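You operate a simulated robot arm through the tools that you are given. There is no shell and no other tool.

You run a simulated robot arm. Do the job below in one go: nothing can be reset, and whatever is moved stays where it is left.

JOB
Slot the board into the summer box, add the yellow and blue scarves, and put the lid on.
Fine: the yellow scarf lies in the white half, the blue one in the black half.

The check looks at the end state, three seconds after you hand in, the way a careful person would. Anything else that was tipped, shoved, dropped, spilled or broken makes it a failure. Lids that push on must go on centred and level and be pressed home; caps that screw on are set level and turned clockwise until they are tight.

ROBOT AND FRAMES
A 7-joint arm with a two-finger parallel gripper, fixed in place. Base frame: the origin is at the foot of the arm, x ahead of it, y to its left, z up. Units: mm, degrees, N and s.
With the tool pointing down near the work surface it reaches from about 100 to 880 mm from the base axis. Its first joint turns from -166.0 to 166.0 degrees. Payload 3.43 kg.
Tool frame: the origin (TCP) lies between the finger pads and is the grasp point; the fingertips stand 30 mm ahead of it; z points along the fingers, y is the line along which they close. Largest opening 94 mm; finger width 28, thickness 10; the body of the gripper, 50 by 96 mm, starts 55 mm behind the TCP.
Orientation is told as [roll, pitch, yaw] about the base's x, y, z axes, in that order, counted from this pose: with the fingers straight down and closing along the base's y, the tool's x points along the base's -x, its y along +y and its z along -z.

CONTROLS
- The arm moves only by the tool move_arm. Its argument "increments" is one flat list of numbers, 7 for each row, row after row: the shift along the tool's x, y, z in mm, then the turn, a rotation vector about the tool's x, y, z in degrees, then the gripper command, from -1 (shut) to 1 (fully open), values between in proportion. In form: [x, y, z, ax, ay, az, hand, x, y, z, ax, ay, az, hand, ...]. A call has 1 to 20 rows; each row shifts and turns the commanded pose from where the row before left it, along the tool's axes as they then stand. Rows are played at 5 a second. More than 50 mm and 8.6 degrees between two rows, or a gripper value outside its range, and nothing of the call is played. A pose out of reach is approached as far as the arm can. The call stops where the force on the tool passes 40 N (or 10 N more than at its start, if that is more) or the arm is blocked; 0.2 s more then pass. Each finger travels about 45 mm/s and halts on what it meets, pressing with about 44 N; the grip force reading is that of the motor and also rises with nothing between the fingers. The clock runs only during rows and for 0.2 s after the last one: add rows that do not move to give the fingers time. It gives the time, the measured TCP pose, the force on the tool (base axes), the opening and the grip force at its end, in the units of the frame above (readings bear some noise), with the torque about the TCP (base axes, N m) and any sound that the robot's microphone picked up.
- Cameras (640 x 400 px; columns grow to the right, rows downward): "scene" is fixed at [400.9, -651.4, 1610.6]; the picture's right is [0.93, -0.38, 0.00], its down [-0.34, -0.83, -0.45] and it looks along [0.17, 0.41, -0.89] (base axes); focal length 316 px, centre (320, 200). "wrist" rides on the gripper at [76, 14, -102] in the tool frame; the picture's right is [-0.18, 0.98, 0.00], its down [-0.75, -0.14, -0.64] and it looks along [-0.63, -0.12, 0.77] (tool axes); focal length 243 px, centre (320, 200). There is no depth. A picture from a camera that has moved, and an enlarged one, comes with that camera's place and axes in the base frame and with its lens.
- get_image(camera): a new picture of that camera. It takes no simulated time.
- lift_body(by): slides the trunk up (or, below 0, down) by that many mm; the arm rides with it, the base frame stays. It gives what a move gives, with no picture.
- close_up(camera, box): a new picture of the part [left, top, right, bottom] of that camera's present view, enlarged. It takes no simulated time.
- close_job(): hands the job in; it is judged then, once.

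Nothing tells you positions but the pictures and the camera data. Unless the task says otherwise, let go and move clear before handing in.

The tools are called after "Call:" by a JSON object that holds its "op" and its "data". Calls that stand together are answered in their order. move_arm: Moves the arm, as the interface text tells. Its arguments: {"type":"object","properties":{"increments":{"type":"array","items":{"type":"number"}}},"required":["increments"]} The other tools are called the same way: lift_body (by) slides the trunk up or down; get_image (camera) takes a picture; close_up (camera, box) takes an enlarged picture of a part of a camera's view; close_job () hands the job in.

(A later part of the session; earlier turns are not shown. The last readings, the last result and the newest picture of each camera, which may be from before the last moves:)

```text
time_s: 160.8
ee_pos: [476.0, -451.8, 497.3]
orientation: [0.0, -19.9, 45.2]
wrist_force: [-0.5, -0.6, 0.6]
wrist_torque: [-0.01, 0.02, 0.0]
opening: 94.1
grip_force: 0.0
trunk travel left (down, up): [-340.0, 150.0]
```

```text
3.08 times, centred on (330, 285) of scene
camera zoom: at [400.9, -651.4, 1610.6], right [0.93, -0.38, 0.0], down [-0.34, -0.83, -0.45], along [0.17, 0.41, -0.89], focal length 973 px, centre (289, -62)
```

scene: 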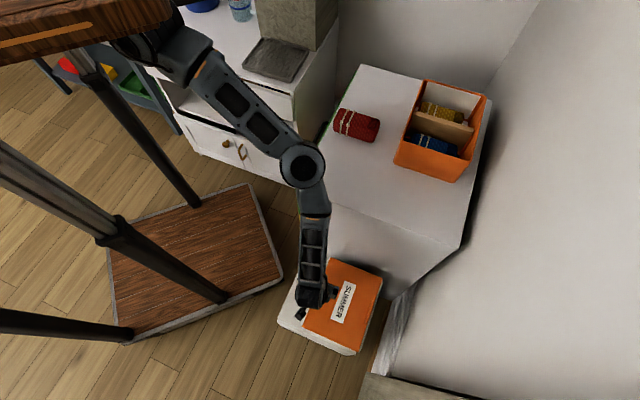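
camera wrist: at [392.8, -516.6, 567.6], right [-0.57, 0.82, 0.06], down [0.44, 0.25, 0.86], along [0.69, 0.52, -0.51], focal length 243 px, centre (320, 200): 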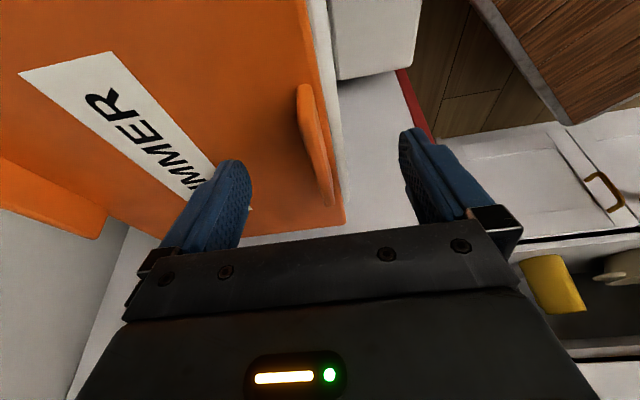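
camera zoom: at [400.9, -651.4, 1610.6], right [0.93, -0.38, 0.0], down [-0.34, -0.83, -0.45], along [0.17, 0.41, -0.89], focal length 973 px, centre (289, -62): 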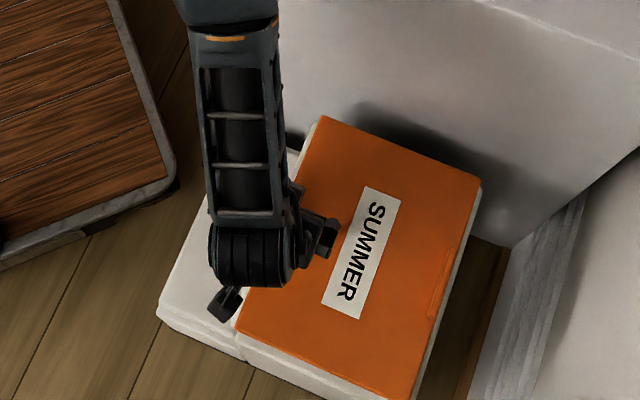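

Call:
{"op": "move_arm", "data": {"increments": [1.7, -2, 4.7, 0, 0, 0, 1, 0, 0, 0, 0, 0, 0, 1]}}

Call:
{"op": "move_arm", "data": {"increments": [0, 0, 0, 0, 0, 0, 0.5, 0, 0, 0, 0, 0, 0, 0, 0, 0, 0, 0, 0, 0, -0.4, 0, 0, 0, 0, 0, 0, -0.7, 0, 0, 0, 0, 0, 0, -1, 0, 0, 0, 0, 0, 0, -1, 0, 0, 0, 0, 0, 0, -1, 0, 0, 0, 0, 0, 0, -1]}}

Call:
{"op": "get_image", "data": {"camera": "wrist"}}

Call:
{"op": "close_up", "data": {"camera": "wrist", "box": [220, 60, 420, 230]}}

```text
time_s: 161.4
ee_pos: [479.8, -454.1, 494.7]
orientation: [-0.2, -19.9, 45.1]
wrist_force: [-3.6, 4.2, 30.3]
wrist_torque: [-0.93, -0.81, 0.12]
opening: 90.7
grip_force: 0.0
trunk travel left (down, up): [-340.0, 150.0]
```

```text
time_s: 162.7
ee_pos: [478.8, -455.0, 494.5]
orientation: [-0.3, -20.0, 45.2]
wrist_force: [-5.3, 6.3, 27.5]
wrist_torque: [-0.21, 0.06, -0.04]
opening: 25.3
grip_force: 8.8
trunk travel left (down, up): [-340.0, 150.0]
stopped in row 6: the force on the tool passed its limit at 42 N (the readings are from after the stop); the commanded pose is now the measured one
```

```text
taken
camera wrist: at [395.7, -519.4, 564.6], right [-0.57, 0.82, 0.06], down [0.44, 0.25, 0.86], along [0.69, 0.52, -0.5], focal length 243 px, centre (320, 200)
```

wrist: 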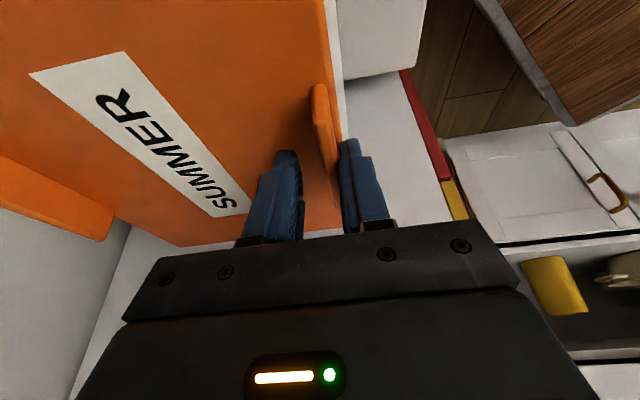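

```text
2.35 times, centred on (320, 145) of wrist
camera zoom: at [395.7, -519.4, 564.6], right [-0.57, 0.82, 0.06], down [0.44, 0.25, 0.86], along [0.69, 0.52, -0.5], focal length 571 px, centre (320, 329)
```

zoom: 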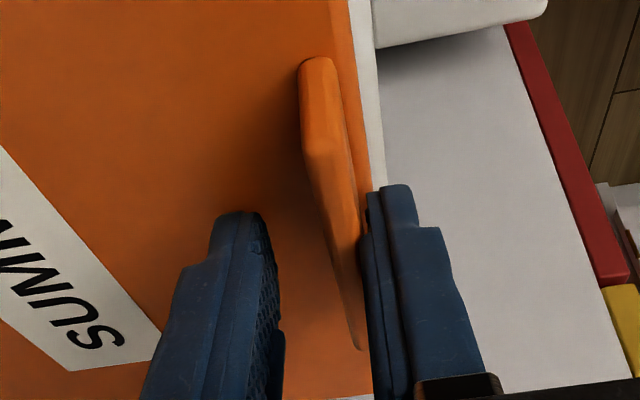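

The fingertips touched the lid surface (lid top is about z = 461). I'll rise 3 mm to unload and then finish closing.

Call:
{"op": "move_arm", "data": {"increments": [-1.0, 0, -2.8, 0, 0, 0, -0.46, 0, 0, 0, 0, 0, 0, -0.46]}}

Call:
{"op": "close_up", "data": {"camera": "wrist", "box": [220, 60, 420, 230]}}

Call:
{"op": "close_up", "data": {"camera": "scene", "box": [270, 220, 390, 350]}}

```text
time_s: 163.3
ee_pos: [479.3, -454.7, 495.8]
orientation: [-0.2, -20.0, 45.2]
wrist_force: [-0.5, 0.0, 0.6]
wrist_torque: [0.01, 0.01, 0.01]
opening: 24.9
grip_force: 0.0
trunk travel left (down, up): [-340.0, 150.0]
```

```text
2.35 times, centred on (320, 145) of wrist
camera zoom: at [396.3, -518.8, 565.4], right [-0.57, 0.82, 0.06], down [0.44, 0.25, 0.86], along [0.69, 0.52, -0.5], focal length 571 px, centre (320, 329)
```

zoom: 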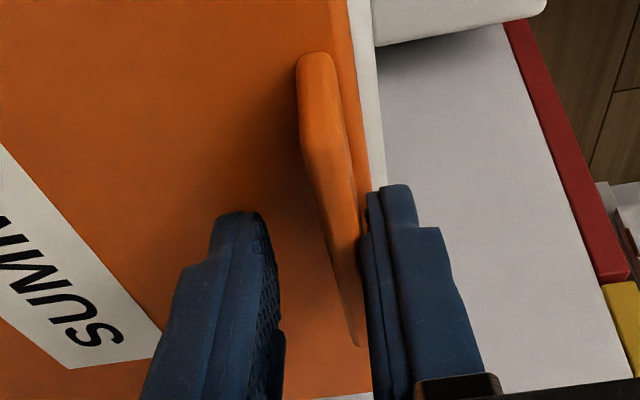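

```text
3.08 times, centred on (330, 285) of scene
camera zoom: at [400.9, -651.4, 1610.6], right [0.93, -0.38, 0.0], down [-0.34, -0.83, -0.45], along [0.17, 0.41, -0.89], focal length 973 px, centre (289, -62)
```

zoom: 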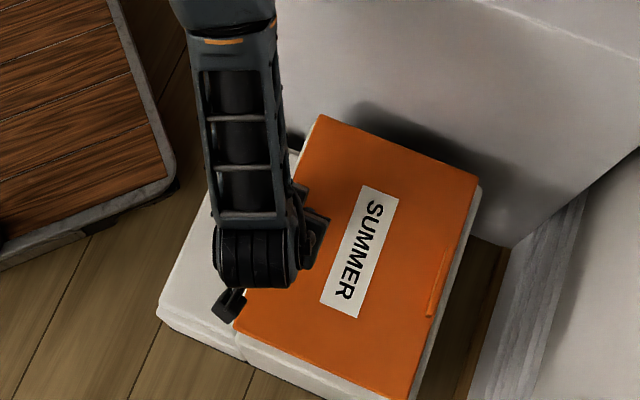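

The fin lies next to the outer finger; I'll shift the gripper about 8 mm outward so it is centred, then close.

Call:
{"op": "move_arm", "data": {"increments": [0, 4, 0, 0, 0, 0, -0.46, 0, 4, 0, 0, 0, 0, -0.46, 0, 0, 0, 0, 0, 0, -0.46]}}

Call:
{"op": "close_up", "data": {"camera": "wrist", "box": [220, 60, 420, 230]}}

```text
time_s: 164.1
ee_pos: [474.8, -449.1, 496.9]
orientation: [-0.2, -20.1, 45.3]
wrist_force: [-0.1, -1.2, -0.5]
wrist_torque: [0.0, 0.0, 0.0]
opening: 25.1
grip_force: 0.1
trunk travel left (down, up): [-340.0, 150.0]
```

```text
2.35 times, centred on (320, 145) of wrist
camera zoom: at [390.6, -513.5, 566.5], right [-0.57, 0.82, 0.06], down [0.44, 0.25, 0.86], along [0.69, 0.52, -0.5], focal length 571 px, centre (320, 329)
```

zoom: 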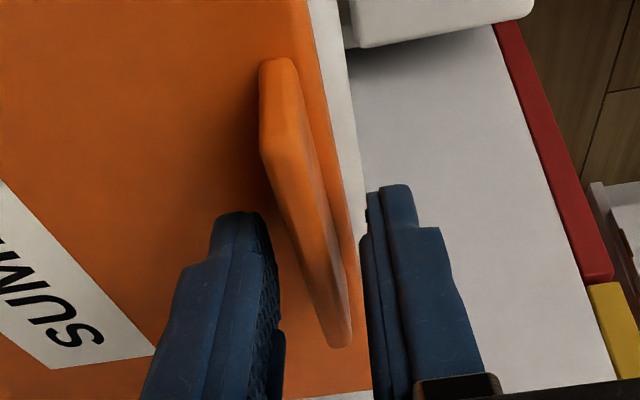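

Call:
{"op": "move_arm", "data": {"increments": [0, 0, 0, 0, 0, 0, -0.6, 0, 0, 0, 0, 0, 0, -0.75, 0, 0, 0, 0, 0, 0, -1, 0, 0, 0, 0, 0, 0, -1, 0, 0, 0, 0, 0, 0, -1]}}

Call:
{"op": "close_up", "data": {"camera": "wrist", "box": [220, 60, 420, 230]}}

Call:
{"op": "close_up", "data": {"camera": "scene", "box": [270, 220, 390, 350]}}

```text
time_s: 165.3
ee_pos: [474.7, -449.1, 496.7]
orientation: [-0.1, -20.0, 45.2]
wrist_force: [-0.1, 0.6, 2.1]
wrist_torque: [0.08, 0.03, 0.08]
opening: 7.6
grip_force: 41.4
trunk travel left (down, up): [-340.0, 150.0]
```

```text
2.35 times, centred on (320, 145) of wrist
camera zoom: at [390.5, -513.5, 566.5], right [-0.57, 0.82, 0.06], down [0.44, 0.25, 0.86], along [0.69, 0.52, -0.5], focal length 571 px, centre (320, 329)
```

zoom: 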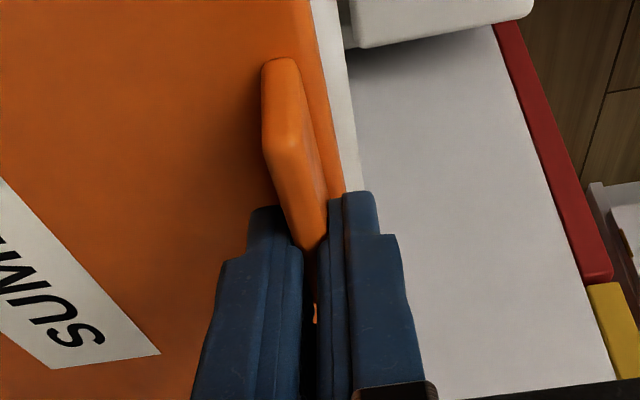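

```text
3.08 times, centred on (330, 285) of scene
camera zoom: at [400.9, -651.4, 1610.6], right [0.93, -0.38, 0.0], down [-0.34, -0.83, -0.45], along [0.17, 0.41, -0.89], focal length 973 px, centre (289, -62)
```

zoom: 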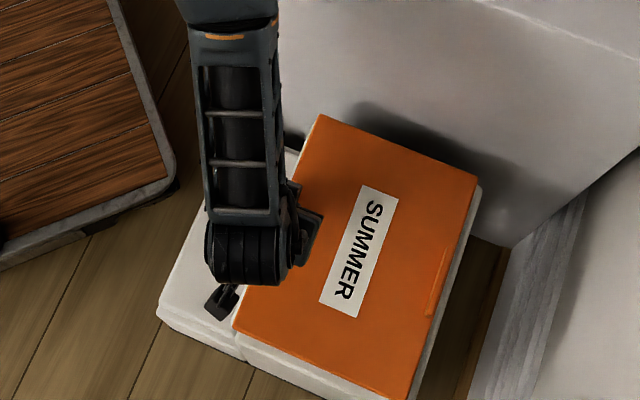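

Gripped the fin (7.6 mm, 41 N). Lifting 15 mm to check how the lid hangs.

Call:
{"op": "lift_body", "data": {"by": 15}}

Call:
{"op": "close_up", "data": {"camera": "scene", "box": [270, 220, 390, 350]}}

Call:
{"op": "get_image", "data": {"camera": "wrist"}}

```text
time_s: 165.9
ee_pos: [473.1, -448.8, 511.8]
orientation: [-0.3, -19.9, 45.1]
wrist_force: [-0.5, -0.1, -1.3]
wrist_torque: [0.07, 0.09, 0.0]
opening: 7.5
grip_force: 41.3
trunk travel left (down, up): [-355.0, 135.0]
```

```text
3.08 times, centred on (330, 285) of scene
camera zoom: at [400.9, -651.4, 1610.6], right [0.93, -0.38, 0.0], down [-0.34, -0.83, -0.45], along [0.17, 0.41, -0.89], focal length 973 px, centre (289, -62)
```

zoom: 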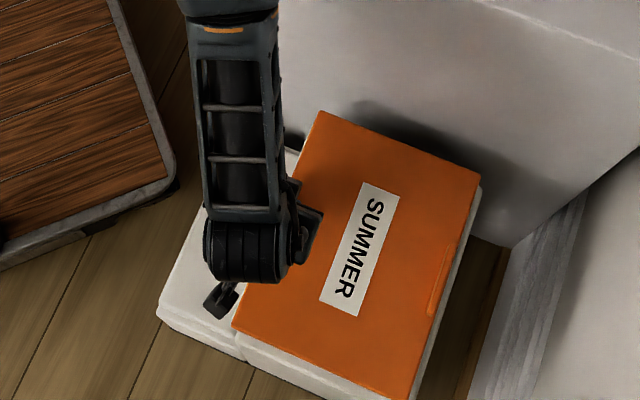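

```text
taken
camera wrist: at [390.5, -513.5, 581.4], right [-0.57, 0.82, 0.06], down [0.44, 0.25, 0.86], along [0.69, 0.52, -0.5], focal length 243 px, centre (320, 200)
```

wrist: 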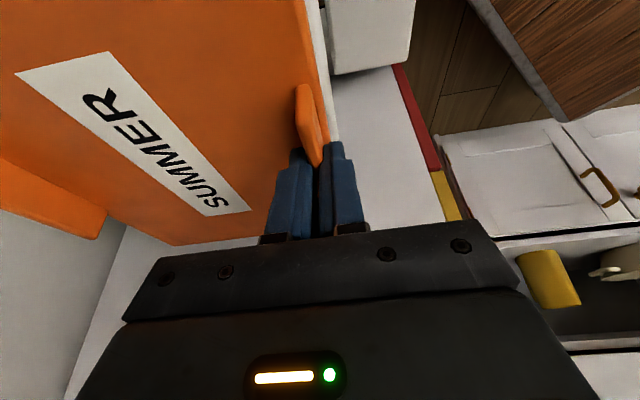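

Call:
{"op": "lift_body", "data": {"by": 40}}

Call:
{"op": "close_up", "data": {"camera": "scene", "box": [270, 220, 390, 350]}}

Call:
{"op": "get_image", "data": {"camera": "wrist"}}

```text
time_s: 166.8
ee_pos: [475.1, -448.9, 551.9]
orientation: [-0.1, -20.0, 45.3]
wrist_force: [-0.3, 0.3, -1.6]
wrist_torque: [0.12, 0.1, 0.01]
opening: 7.6
grip_force: 41.5
trunk travel left (down, up): [-395.0, 95.0]
```

```text
3.08 times, centred on (330, 285) of scene
camera zoom: at [400.9, -651.4, 1610.6], right [0.93, -0.38, 0.0], down [-0.34, -0.83, -0.45], along [0.17, 0.41, -0.89], focal length 973 px, centre (289, -62)
```

zoom: 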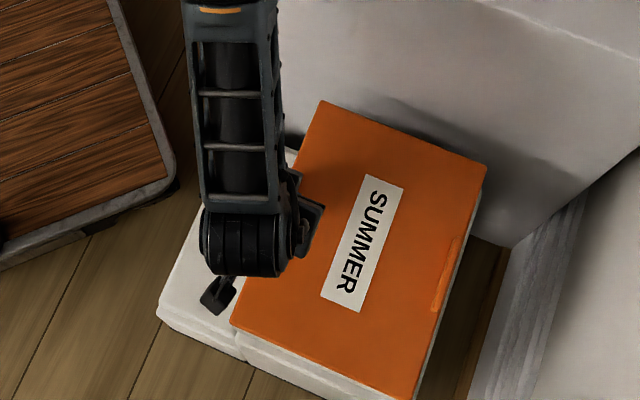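

```text
taken
camera wrist: at [390.5, -513.5, 621.4], right [-0.57, 0.82, 0.06], down [0.44, 0.25, 0.86], along [0.69, 0.52, -0.5], focal length 243 px, centre (320, 200)
```

wrist: 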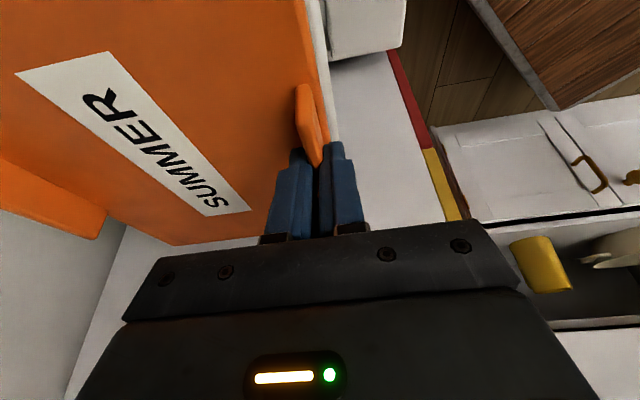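

The lid is held rigidly and level (about 1.6 N). I'll measure its exact position relative to the gripper from the wrist view.

Call:
{"op": "close_up", "data": {"camera": "wrist", "box": [100, 100, 360, 260]}}

Call:
{"op": "close_up", "data": {"camera": "wrist", "box": [0, 0, 640, 2]}}

Call:
{"op": "close_up", "data": {"camera": "wrist", "box": [260, 0, 400, 2]}}

Call:
{"op": "close_up", "data": {"camera": "wrist", "box": [0, 150, 160, 250]}}

```text
2.46 times, centred on (230, 180) of wrist
camera zoom: at [390.5, -513.5, 621.4], right [-0.57, 0.82, 0.06], down [0.44, 0.25, 0.86], along [0.69, 0.52, -0.5], focal length 597 px, centre (542, 249)
```

zoom: 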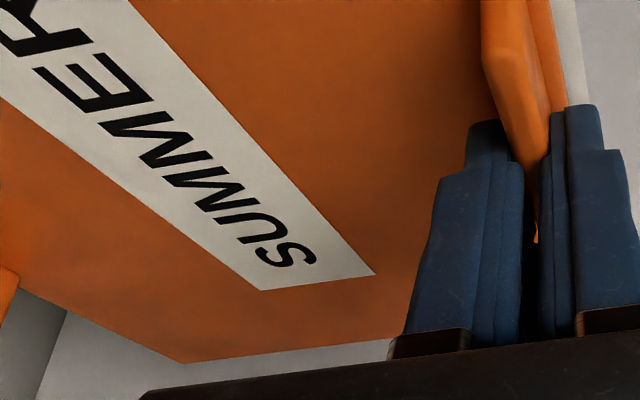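

```text
1.00 times, centred on (320, 1) of wrist (not enlarged: the box is as wide or as high as the picture)
camera zoom: at [390.5, -513.5, 621.4], right [-0.57, 0.82, 0.06], down [0.44, 0.25, 0.86], along [0.69, 0.52, -0.5], focal length 243 px, centre (320, 399)
```

zoom: 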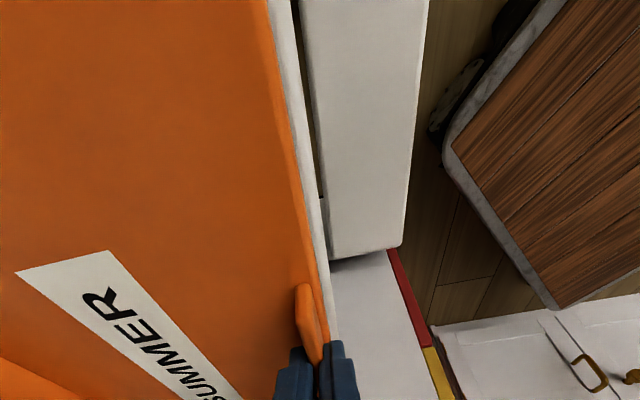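

```text
4.57 times, centred on (330, 1) of wrist
camera zoom: at [390.5, -513.5, 621.4], right [-0.57, 0.82, 0.06], down [0.44, 0.25, 0.86], along [0.69, 0.52, -0.5], focal length 1109 px, centre (274, 1110)
```

zoom: 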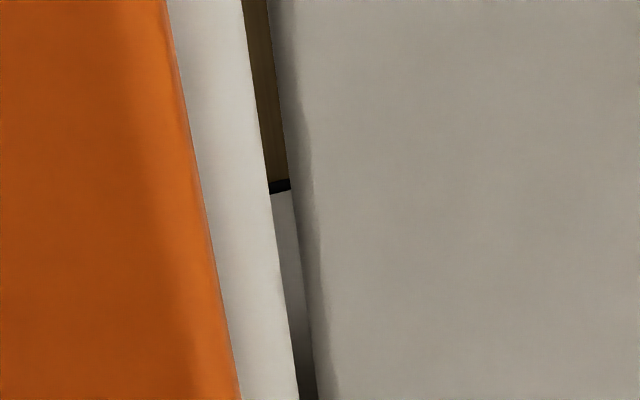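

```text
4.00 times, centred on (80, 200) of wrist
camera zoom: at [390.5, -513.5, 621.4], right [-0.57, 0.82, 0.06], down [0.44, 0.25, 0.86], along [0.69, 0.52, -0.5], focal length 970 px, centre (1280, 200)
```

zoom: 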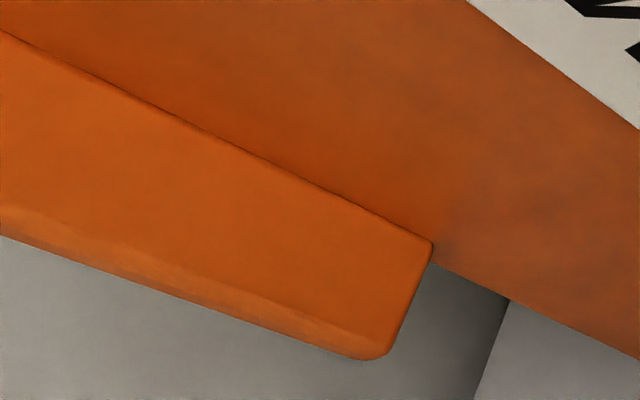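

The lid's centre is about 93 mm inward (+q) and 4 mm in +p from the grip point. Lifting it up and slightly away from the table front.

Call:
{"op": "move_arm", "data": {"increments": [-8.3, 0, -37.4, 0, 0, 0, -1, -8.3, 0, -37.4, 0, 0, 0, -1, -8.3, 0, -37.4, 0, 0, 0, -1, -8.3, 0, -37.4, 0, 0, 0, -1, -8.3, 0, -37.4, 0, 0, 0, -1, -8.3, 0, -37.4, 0, 0, 0, -1, 0, 0, 0, 0, 0, 0, -1]}}

Call:
{"op": "get_image", "data": {"camera": "scene"}}

Call:
{"op": "get_image", "data": {"camera": "wrist"}}

```text
time_s: 168.3
ee_pos: [450.9, -469.3, 776.6]
orientation: [-0.1, -20.0, 45.2]
wrist_force: [-0.2, 0.7, -2.2]
wrist_torque: [0.12, 0.1, 0.0]
opening: 7.2
grip_force: 40.9
trunk travel left (down, up): [-395.0, 95.0]
```

```text
taken
```

scene: 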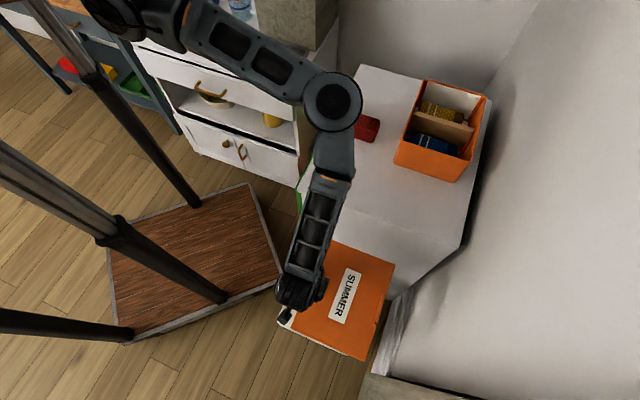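

```text
taken
camera wrist: at [368.6, -534.5, 847.3], right [-0.57, 0.82, 0.06], down [0.44, 0.25, 0.86], along [0.69, 0.52, -0.5], focal length 243 px, centre (320, 200)
```

wrist: 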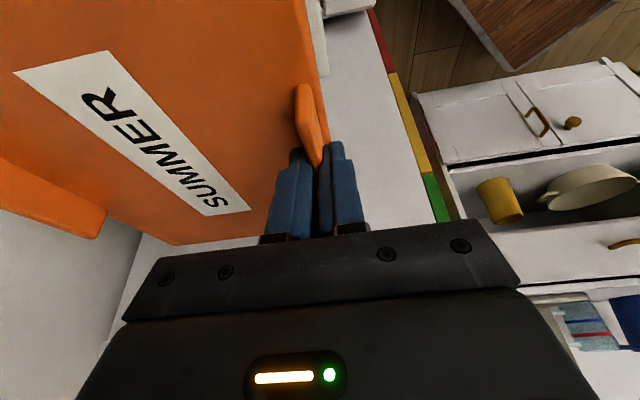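

Call:
{"op": "move_arm", "data": {"increments": [-12.5, 0, -34.4, 0, 0, 0, -1, -12.5, 0, -34.4, 0, 0, 0, -1, -12.5, 0, -34.4, 0, 0, 0, -1, -12.5, 0, -34.4, 0, 0, 0, -1, -12.5, 0, -34.4, 0, 0, 0, -1, -12.5, 0, -34.4, 0, 0, 0, -1, -12.5, 0, -34.4, 0, 0, 0, -1, -12.5, 0, -34.4, 0, 0, 0, -1, 0, 0, 0, 0, 0, 0, -1]}}

Call:
{"op": "get_image", "data": {"camera": "scene"}}

Call:
{"op": "close_up", "data": {"camera": "scene", "box": [260, 200, 460, 380]}}

```text
time_s: 170.3
ee_pos: [451.2, -469.2, 1072.5]
orientation: [-0.1, -20.1, 45.1]
wrist_force: [-0.2, -0.5, -1.1]
wrist_torque: [0.12, 0.1, -0.01]
opening: 7.5
grip_force: 41.2
trunk travel left (down, up): [-395.0, 95.0]
```

```text
taken
```

scene: 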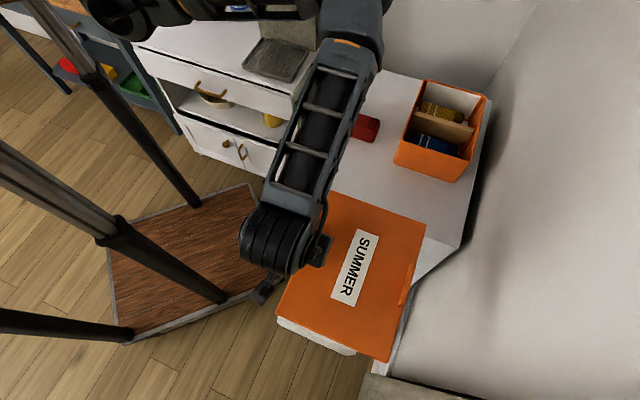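

```text
2.22 times, centred on (360, 290) of scene
camera zoom: at [400.9, -651.4, 1610.6], right [0.93, -0.38, 0.0], down [-0.34, -0.83, -0.45], along [0.17, 0.41, -0.89], focal length 703 px, centre (231, 0)
```

zoom: 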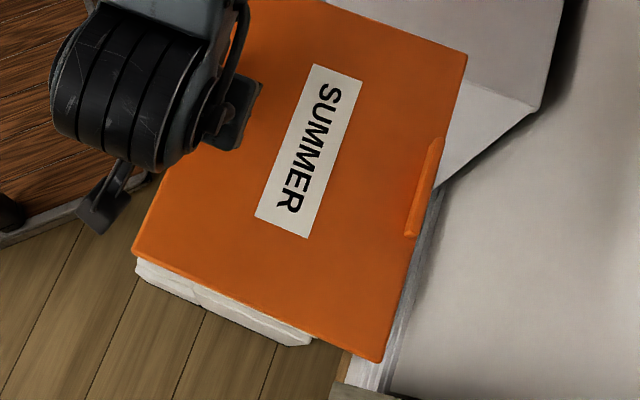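

The lid is level; its size is about 198–203 × 263. Carrying it across to above the box.

Call:
{"op": "move_arm", "data": {"increments": [-32.9, -6.2, 11.97, 0, 0, 0, -1, -32.9, -6.2, 11.97, 0, 0, 0, -1, -32.9, -6.2, 11.97, 0, 0, 0, -1, -32.9, -6.2, 11.97, 0, 0, 0, -1, -32.9, -6.2, 11.97, 0, 0, 0, -1, -32.9, -6.2, 11.97, 0, 0, 0, -1, -32.9, -6.2, 11.97, 0, 0, 0, -1, 0, 0, 0, 0, 0, 0, -1]}}

Call:
{"op": "get_image", "data": {"camera": "scene"}}

Call:
{"op": "get_image", "data": {"camera": "wrist"}}

```text
time_s: 172.2
ee_pos: [655.9, -326.7, 1074.9]
orientation: [-0.2, -20.0, 45.2]
wrist_force: [-0.3, 1.1, -1.3]
wrist_torque: [0.07, 0.06, 0.0]
opening: 7.7
grip_force: 41.8
trunk travel left (down, up): [-395.0, 95.0]
```

```text
taken
```

scene: 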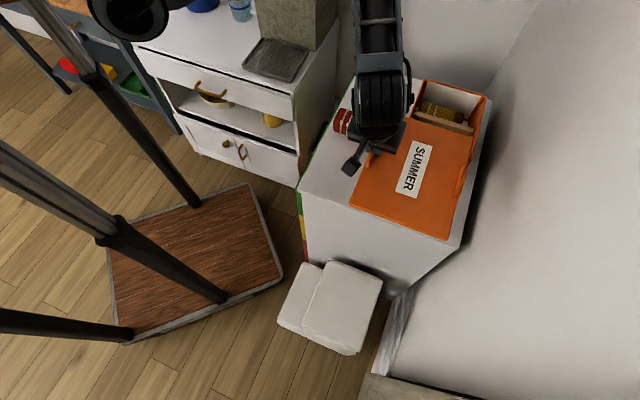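

```text
taken
camera wrist: at [572.0, -390.9, 1144.8], right [-0.57, 0.82, 0.06], down [0.44, 0.25, 0.86], along [0.69, 0.52, -0.5], focal length 243 px, centre (320, 200)
```

wrist: 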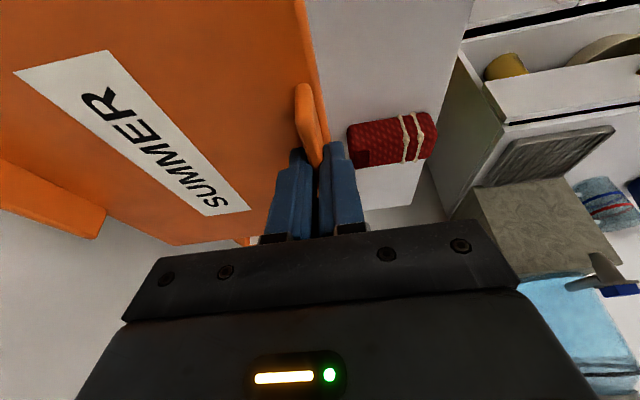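

Call:
{"op": "move_arm", "data": {"increments": [-32.7, -6.1, 11.9, 0, 0, 0, -1, -32.7, -6.1, 11.9, 0, 0, 0, -1, -32.7, -6.1, 11.9, 0, 0, 0, -1, -32.7, -6.1, 11.9, 0, 0, 0, -1, -32.7, -6.1, 11.9, 0, 0, 0, -1, -32.7, -6.1, 11.9, 0, 0, 0, -1, -32.6, -6, 11.9, 0, 0, 0, -1, 0, 0, 0, 0, 0, 0, -1]}}

Call:
{"op": "close_up", "data": {"camera": "scene", "box": [350, 30, 530, 200]}}

Call:
{"op": "get_image", "data": {"camera": "wrist"}}

Call:
{"op": "close_up", "data": {"camera": "scene", "box": [0, 0, 640, 2]}}

```text
time_s: 173.9
ee_pos: [859.4, -184.0, 1074.1]
orientation: [-0.2, -20.0, 45.2]
wrist_force: [0.4, 0.3, -1.2]
wrist_torque: [0.08, 0.06, 0.0]
opening: 7.6
grip_force: 41.7
trunk travel left (down, up): [-395.0, 95.0]
```

```text
2.35 times, centred on (440, 115) of scene
camera zoom: at [400.9, -651.4, 1610.6], right [0.93, -0.38, 0.0], down [-0.34, -0.83, -0.45], along [0.17, 0.41, -0.89], focal length 744 px, centre (38, 400)
```

zoom: 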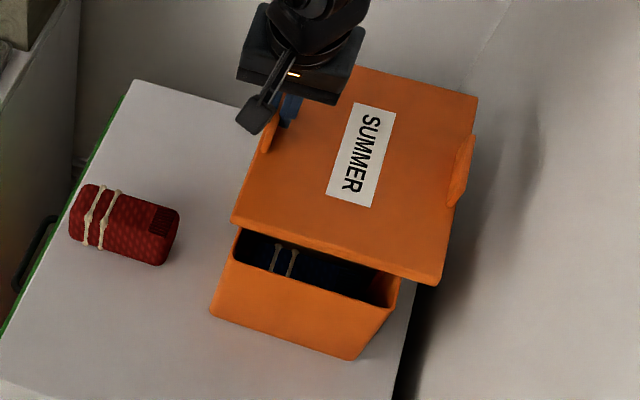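

```text
taken
camera wrist: at [775.0, -247.5, 1144.1], right [-0.57, 0.82, 0.06], down [0.44, 0.25, 0.86], along [0.69, 0.52, -0.5], focal length 243 px, centre (320, 200)
```

wrist: 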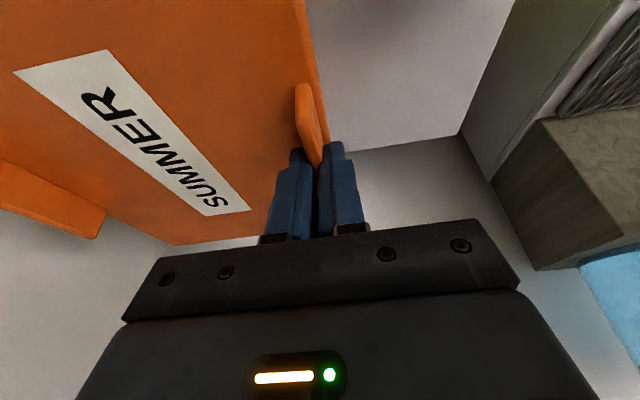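

```text
1.00 times, centred on (320, 1) of scene (not enlarged: the box is as wide or as high as the picture)
camera zoom: at [400.9, -651.4, 1610.6], right [0.93, -0.38, 0.0], down [-0.34, -0.83, -0.45], along [0.17, 0.41, -0.89], focal length 316 px, centre (320, 399)
```

zoom: 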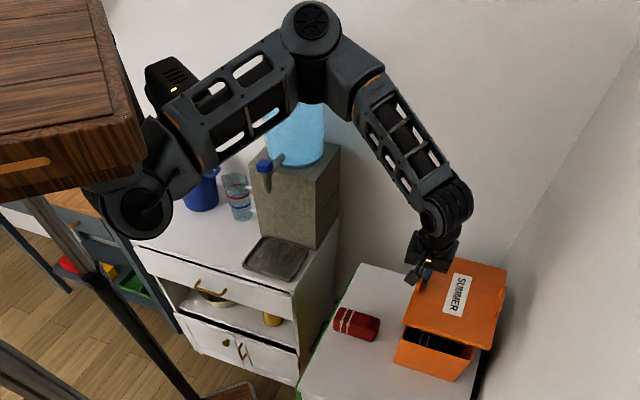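

The lid is above the box. Lowering to about 15–20 mm above the rim to compare edges at close to the same height.

Call:
{"op": "lift_body", "data": {"by": -44}}

Call:
{"op": "close_up", "data": {"camera": "scene", "box": [380, 40, 510, 180]}}

Call:
{"op": "close_up", "data": {"camera": "scene", "box": [385, 110, 425, 170]}}

Call:
{"op": "close_up", "data": {"camera": "scene", "box": [440, 120, 490, 190]}}

```text
time_s: 174.8
ee_pos: [858.3, -182.9, 1031.0]
orientation: [-0.2, -20.0, 45.3]
wrist_force: [0.4, 0.6, -1.9]
wrist_torque: [0.07, 0.11, 0.01]
opening: 7.3
grip_force: 41.1
trunk travel left (down, up): [-351.0, 139.0]
```

```text
2.86 times, centred on (445, 110) of scene
camera zoom: at [400.9, -651.4, 1610.6], right [0.93, -0.38, 0.0], down [-0.34, -0.83, -0.45], along [0.17, 0.41, -0.89], focal length 903 px, centre (-37, 457)
```

zoom: 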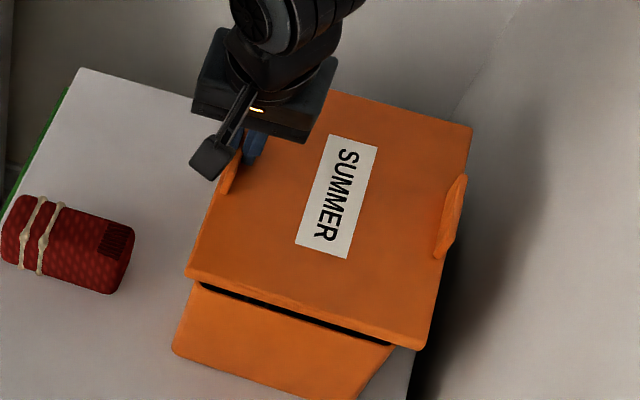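

```text
6.67 times, centred on (405, 140) of scene
camera zoom: at [400.9, -651.4, 1610.6], right [0.93, -0.38, 0.0], down [-0.34, -0.83, -0.45], along [0.17, 0.41, -0.89], focal length 2108 px, centre (-247, 600)
```

zoom: 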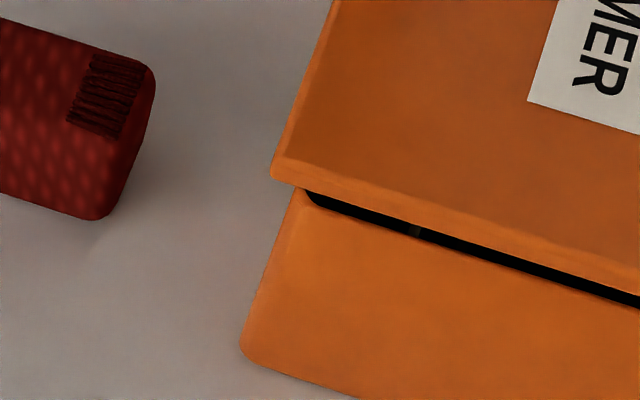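

```text
5.71 times, centred on (465, 155) of scene
camera zoom: at [400.9, -651.4, 1610.6], right [0.93, -0.38, 0.0], down [-0.34, -0.83, -0.45], along [0.17, 0.41, -0.89], focal length 1807 px, centre (-509, 457)
```

zoom: 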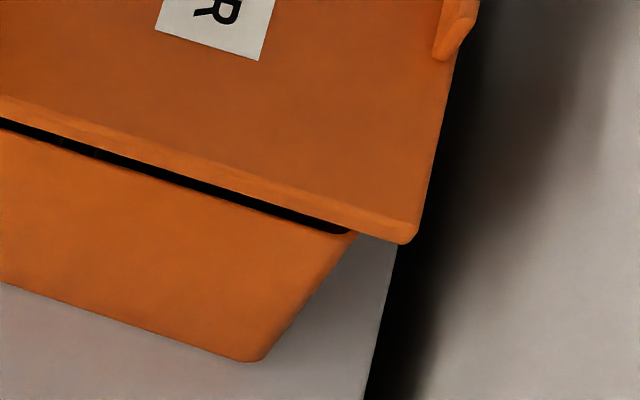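

Edges compare well: in q the lid and box centres agree within about 1 mm, and the overhang in p looks even. I'll trim yaw by 0.3° and lower slowly, watching the force.

Call:
{"op": "move_arm", "data": {"increments": [0, 0, 0, 0.1, 0, 0.28, -1, 0, 0, 0, 0, 0, 0, -1]}}

Call:
{"op": "lift_body", "data": {"by": -10}}

Call:
{"op": "close_up", "data": {"camera": "scene", "box": [385, 110, 425, 170]}}

Call:
{"op": "close_up", "data": {"camera": "scene", "box": [440, 120, 490, 190]}}

```text
time_s: 175.4
ee_pos: [858.6, -181.1, 1030.2]
orientation: [-0.1, -19.9, 44.9]
wrist_force: [-0.1, 0.2, -1.8]
wrist_torque: [0.08, 0.11, 0.02]
opening: 7.5
grip_force: 41.2
trunk travel left (down, up): [-351.0, 139.0]
```

```text
time_s: 176.0
ee_pos: [858.9, -182.7, 1019.9]
orientation: [-0.2, -20.0, 44.9]
wrist_force: [0.2, 0.5, -1.0]
wrist_torque: [0.07, 0.1, 0.02]
opening: 7.6
grip_force: 41.8
trunk travel left (down, up): [-341.0, 149.0]
```

```text
6.67 times, centred on (405, 140) of scene
camera zoom: at [400.9, -651.4, 1610.6], right [0.93, -0.38, 0.0], down [-0.34, -0.83, -0.45], along [0.17, 0.41, -0.89], focal length 2108 px, centre (-247, 600)
```

zoom: 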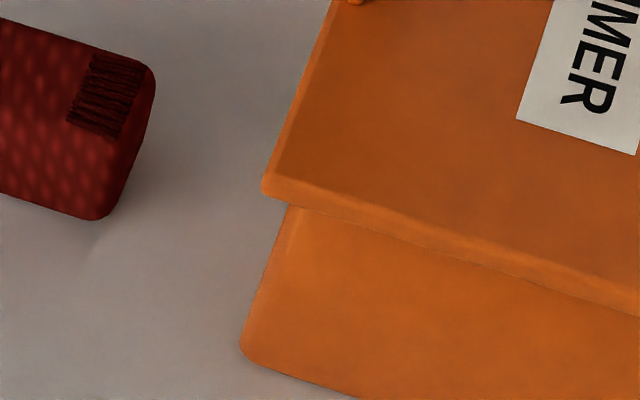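

```text
5.71 times, centred on (465, 155) of scene
camera zoom: at [400.9, -651.4, 1610.6], right [0.93, -0.38, 0.0], down [-0.34, -0.83, -0.45], along [0.17, 0.41, -0.89], focal length 1807 px, centre (-509, 457)
```

zoom: 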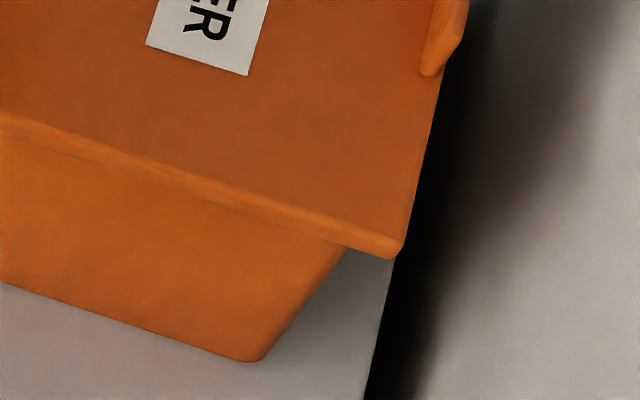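

Call:
{"op": "move_arm", "data": {"increments": [0.68, 0, 1.88, 0, 0, 0, -1, 0.68, 0, 1.88, 0, 0, 0, -1, 0.68, 0, 1.88, 0, 0, 0, -1, 0, 0, 0, 0, 0, 0, -1]}}

Call:
{"op": "move_arm", "data": {"increments": [0.34, 0, 0.94, 0, 0, 0, -1, 0.34, 0, 0.94, 0, 0, 0, -1, 0, 0, 0, 0, 0, 0, -1]}}

Call:
{"op": "move_arm", "data": {"increments": [0.34, 0, 0.94, 0, 0, 0, -1, 0.34, 0, 0.94, 0, 0, 0, -1, 0, 0, 0, 0, 0, 0, -1]}}

```text
time_s: 177.0
ee_pos: [858.5, -182.8, 1014.0]
orientation: [-0.2, -20.0, 44.9]
wrist_force: [0.8, 0.4, -2.2]
wrist_torque: [0.07, 0.06, 0.0]
opening: 7.5
grip_force: 42.1
trunk travel left (down, up): [-341.0, 149.0]
```

```text
time_s: 177.8
ee_pos: [858.6, -181.7, 1013.4]
orientation: [-0.2, -20.0, 44.9]
wrist_force: [0.5, 1.1, -1.0]
wrist_torque: [0.09, 0.08, 0.03]
opening: 7.4
grip_force: 40.9
trunk travel left (down, up): [-341.0, 149.0]
```

```text
time_s: 178.6
ee_pos: [858.5, -182.2, 1009.6]
orientation: [-0.1, -19.9, 45.0]
wrist_force: [0.0, 0.1, -1.1]
wrist_torque: [0.07, 0.07, -0.03]
opening: 7.8
grip_force: 41.5
trunk travel left (down, up): [-341.0, 149.0]
```

Call:
{"op": "move_arm", "data": {"increments": [0.34, 0, 0.94, 0, 0, 0, -1, 0.34, 0, 0.94, 0, 0, 0, -1, 0, 0, 0, 0, 0, 0, -1]}}

Call:
{"op": "close_up", "data": {"camera": "scene", "box": [380, 40, 510, 180]}}

Call:
{"op": "close_up", "data": {"camera": "scene", "box": [440, 120, 490, 190]}}

```text
time_s: 179.4
ee_pos: [859.1, -183.1, 1008.9]
orientation: [-0.2, -20.0, 44.9]
wrist_force: [-0.3, 0.3, -1.1]
wrist_torque: [0.09, 0.1, -0.02]
opening: 7.5
grip_force: 41.4
trunk travel left (down, up): [-341.0, 149.0]
```

```text
2.86 times, centred on (445, 110) of scene
camera zoom: at [400.9, -651.4, 1610.6], right [0.93, -0.38, 0.0], down [-0.34, -0.83, -0.45], along [0.17, 0.41, -0.89], focal length 903 px, centre (-37, 457)
```

zoom: 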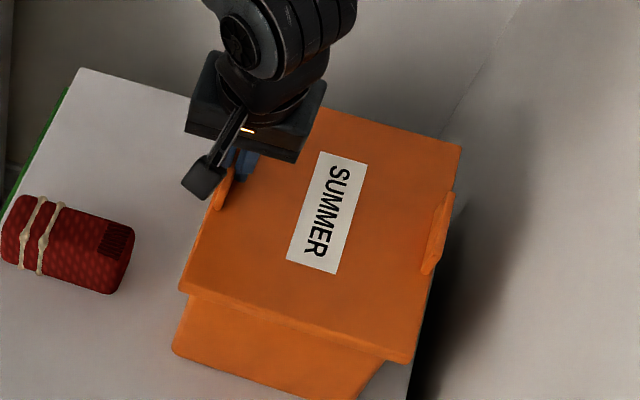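

```text
5.71 times, centred on (465, 155) of scene
camera zoom: at [400.9, -651.4, 1610.6], right [0.93, -0.38, 0.0], down [-0.34, -0.83, -0.45], along [0.17, 0.41, -0.89], focal length 1807 px, centre (-509, 457)
```

zoom: 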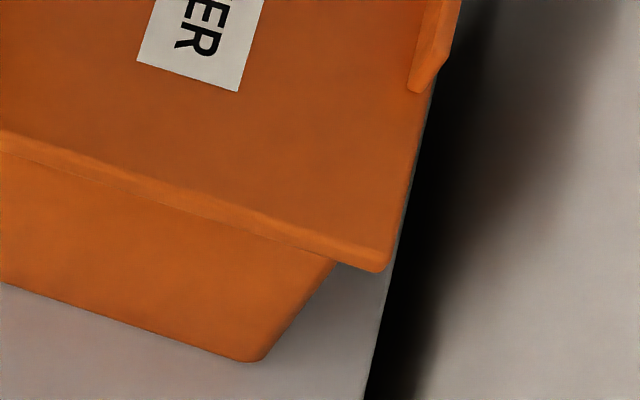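

Call:
{"op": "move_arm", "data": {"increments": [0.34, 0, 0.94, 0, 0, 0, -1, 0.34, 0, 0.94, 0, 0, 0, -1, 0, 0, 0, 0, 0, 0, -1]}}

Call:
{"op": "move_arm", "data": {"increments": [0.34, 0, 0.94, 0, 0, 0, -1, 0, 0, 0, 0, 0, 0, -1]}}

```text
time_s: 180.2
ee_pos: [858.7, -181.8, 1008.5]
orientation: [-0.3, -20.0, 45.0]
wrist_force: [0.6, -0.8, 11.1]
wrist_torque: [0.11, -0.04, -0.02]
opening: 7.7
grip_force: 41.8
trunk travel left (down, up): [-341.0, 149.0]
```

```text
time_s: 180.8
ee_pos: [858.4, -181.2, 1007.0]
orientation: [-0.3, -20.0, 44.9]
wrist_force: [-1.6, 0.6, 26.0]
wrist_torque: [-0.27, 0.3, -0.08]
opening: 7.7
grip_force: 41.1
trunk travel left (down, up): [-341.0, 149.0]
```

Contact at about TCP 1008. Checking visually whether the lid is seated or resting on an edge.

Call:
{"op": "close_up", "data": {"camera": "scene", "box": [385, 110, 425, 170]}}

Call:
{"op": "close_up", "data": {"camera": "scene", "box": [430, 130, 480, 190]}}

Call:
{"op": "close_up", "data": {"camera": "scene", "box": [380, 40, 510, 180]}}

Call:
{"op": "get_image", "data": {"camera": "wrist"}}

```text
6.67 times, centred on (405, 140) of scene
camera zoom: at [400.9, -651.4, 1610.6], right [0.93, -0.38, 0.0], down [-0.34, -0.83, -0.45], along [0.17, 0.41, -0.89], focal length 2108 px, centre (-247, 600)
```

zoom: 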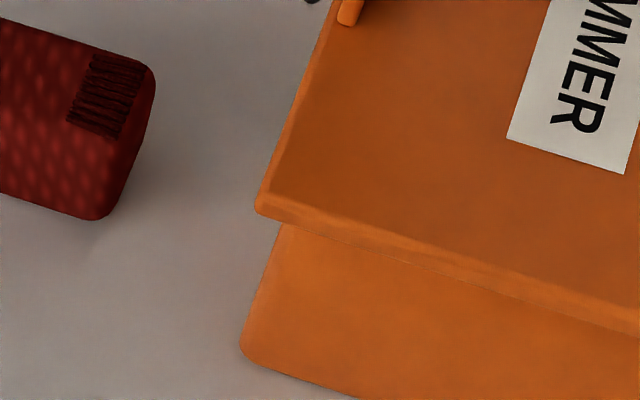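

```text
6.67 times, centred on (455, 160) of scene
camera zoom: at [400.9, -651.4, 1610.6], right [0.93, -0.38, 0.0], down [-0.34, -0.83, -0.45], along [0.17, 0.41, -0.89], focal length 2108 px, centre (-580, 467)
```

zoom: 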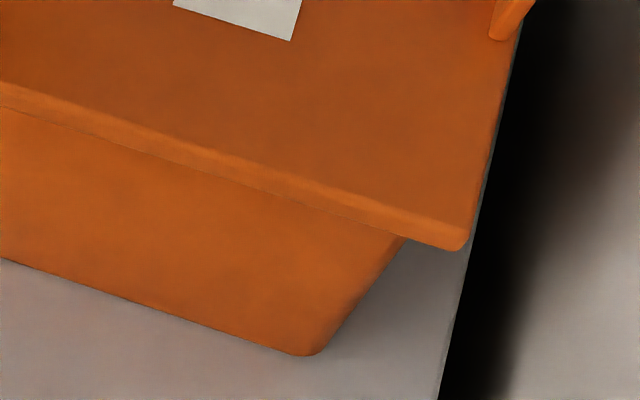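

```text
2.86 times, centred on (445, 110) of scene
camera zoom: at [400.9, -651.4, 1610.6], right [0.93, -0.38, 0.0], down [-0.34, -0.83, -0.45], along [0.17, 0.41, -0.89], focal length 903 px, centre (-37, 457)
```

zoom: 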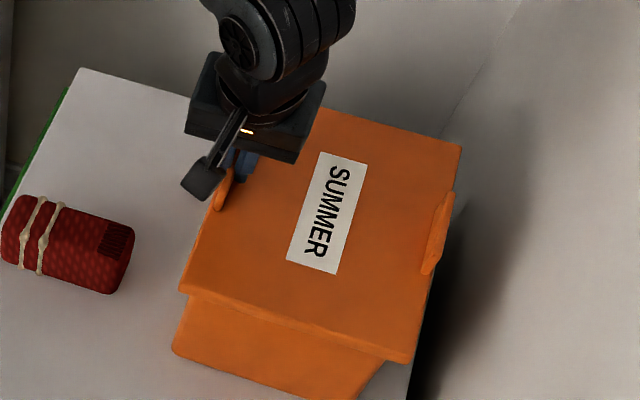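

```text
taken
camera wrist: at [774.4, -246.4, 1077.3], right [-0.57, 0.82, 0.06], down [0.44, 0.25, 0.86], along [0.69, 0.52, -0.5], focal length 243 px, centre (320, 200)
```

wrist: 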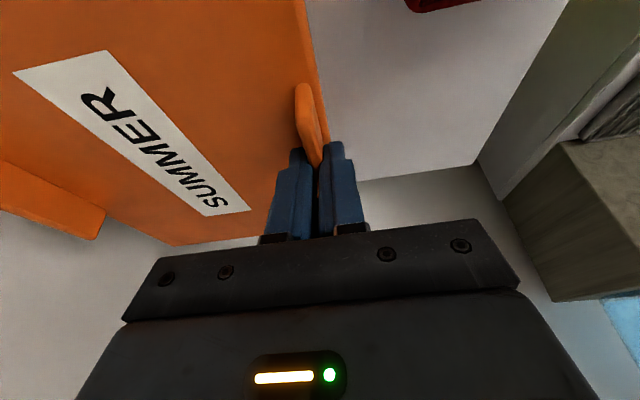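

The overhang is even on the visible sides (about 13–14 mm left, right and near) and the contact height fits the plate resting on the rim. Releasing the fin gently and rising.

Call:
{"op": "move_arm", "data": {"increments": [-0.34, 0, -0.94, 0, 0, 0, -1, 0, 0, 0, 0, 0, 0, -0.8, 0, 0, 0, 0, 0, 0, -0.6, 0, 0, 0, 0, 0, 0, -0.45, 0, 0, 0, 0, 0, 0, -0.36, 0, 0, 0, 0, 0, 0, -0.36]}}

Call:
{"op": "close_up", "data": {"camera": "wrist", "box": [220, 60, 420, 230]}}

Call:
{"op": "close_up", "data": {"camera": "scene", "box": [380, 40, 510, 180]}}

```text
time_s: 182.2
ee_pos: [859.2, -181.9, 1006.1]
orientation: [-0.2, -19.8, 44.9]
wrist_force: [0.3, 0.7, -0.1]
wrist_torque: [-0.03, 0.03, -0.04]
opening: 30.4
grip_force: 0.0
trunk travel left (down, up): [-341.0, 149.0]
```

```text
2.35 times, centred on (320, 145) of wrist
camera zoom: at [774.4, -246.1, 1075.8], right [-0.57, 0.82, 0.06], down [0.44, 0.25, 0.86], along [0.69, 0.52, -0.51], focal length 571 px, centre (320, 329)
```

zoom: 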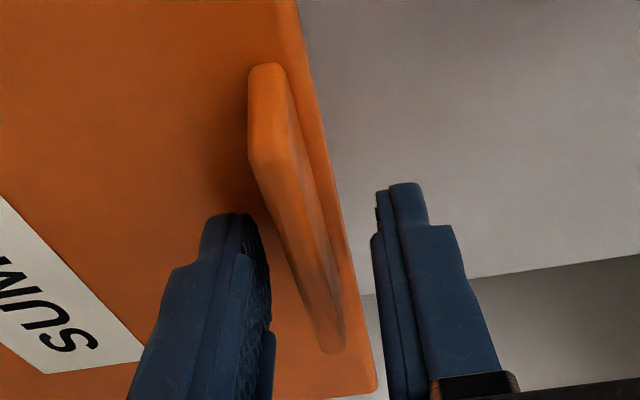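

```text
2.86 times, centred on (445, 110) of scene
camera zoom: at [400.9, -651.4, 1610.6], right [0.93, -0.38, 0.0], down [-0.34, -0.83, -0.45], along [0.17, 0.41, -0.89], focal length 903 px, centre (-37, 457)
```

zoom: 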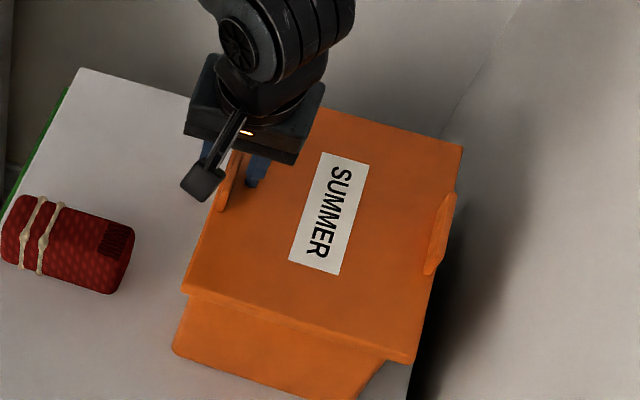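

Call:
{"op": "move_arm", "data": {"increments": [-6.8, 0, -18.8, 0, 0, 0, -0.36, -6.8, 0, -18.8, 0, 0, 0, -0.36, -6.8, 0, -18.8, 0, 0, 0, -0.36, -10, 0, -28, 0, 0, 0, -0.36, -10, 0, -28, 0, 0, 0, -0.36, 0, 0, 0, 0, 0, 0, -0.36]}}

Call:
{"op": "close_up", "data": {"camera": "scene", "box": [380, 40, 510, 180]}}

Call:
{"op": "close_up", "data": {"camera": "scene", "box": [385, 110, 425, 170]}}

Call:
{"op": "close_up", "data": {"camera": "scene", "box": [430, 130, 480, 190]}}

Call:
{"op": "get_image", "data": {"camera": "wrist"}}

```text
time_s: 183.6
ee_pos: [857.4, -181.2, 1127.3]
orientation: [-0.2, -20.0, 44.9]
wrist_force: [0.3, -0.6, 0.7]
wrist_torque: [-0.03, -0.02, -0.01]
opening: 30.3
grip_force: 0.2
trunk travel left (down, up): [-341.0, 149.0]
```

```text
2.86 times, centred on (445, 110) of scene
camera zoom: at [400.9, -651.4, 1610.6], right [0.93, -0.38, 0.0], down [-0.34, -0.83, -0.45], along [0.17, 0.41, -0.89], focal length 903 px, centre (-37, 457)
```

zoom: 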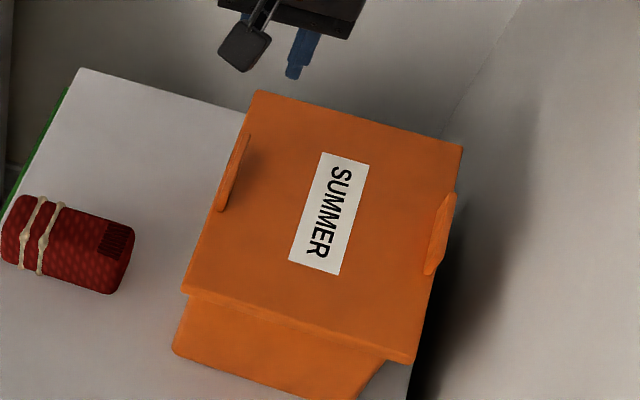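

```text
6.67 times, centred on (405, 140) of scene
camera zoom: at [400.9, -651.4, 1610.6], right [0.93, -0.38, 0.0], down [-0.34, -0.83, -0.45], along [0.17, 0.41, -0.89], focal length 2108 px, centre (-247, 600)
```

zoom: 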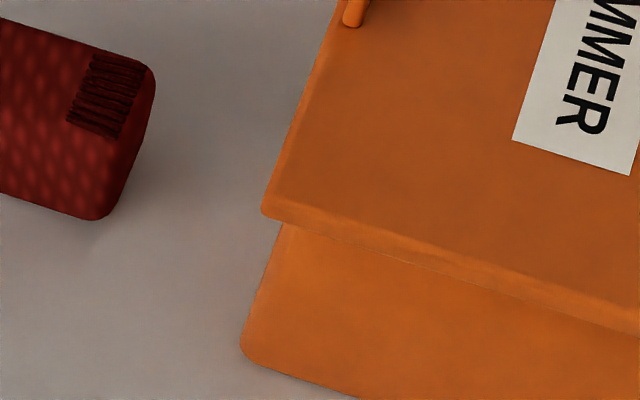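

```text
6.67 times, centred on (455, 160) of scene
camera zoom: at [400.9, -651.4, 1610.6], right [0.93, -0.38, 0.0], down [-0.34, -0.83, -0.45], along [0.17, 0.41, -0.89], focal length 2108 px, centre (-580, 467)
```

zoom: 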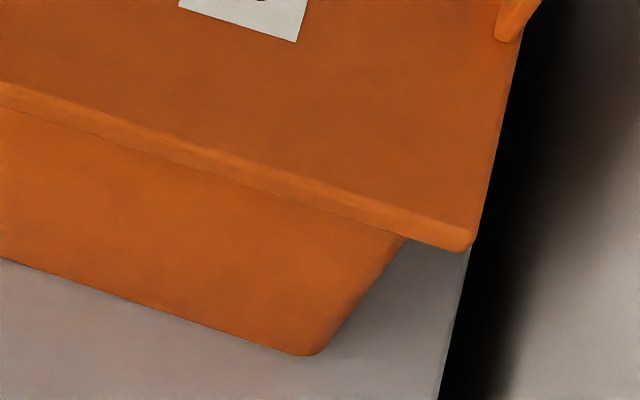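

```text
taken
camera wrist: at [772.6, -246.0, 1197.3], right [-0.57, 0.82, 0.06], down [0.44, 0.25, 0.86], along [0.69, 0.52, -0.5], focal length 243 px, centre (320, 200)
```

wrist: 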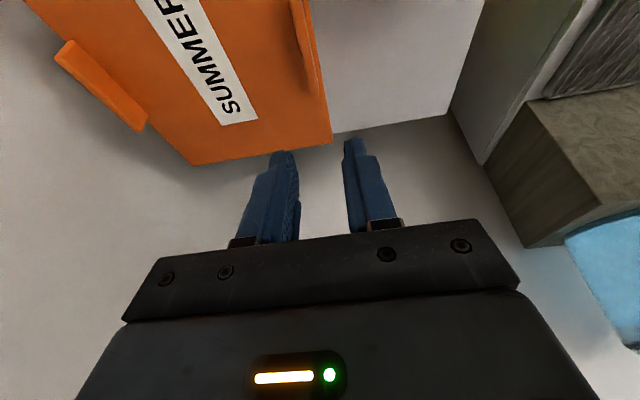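

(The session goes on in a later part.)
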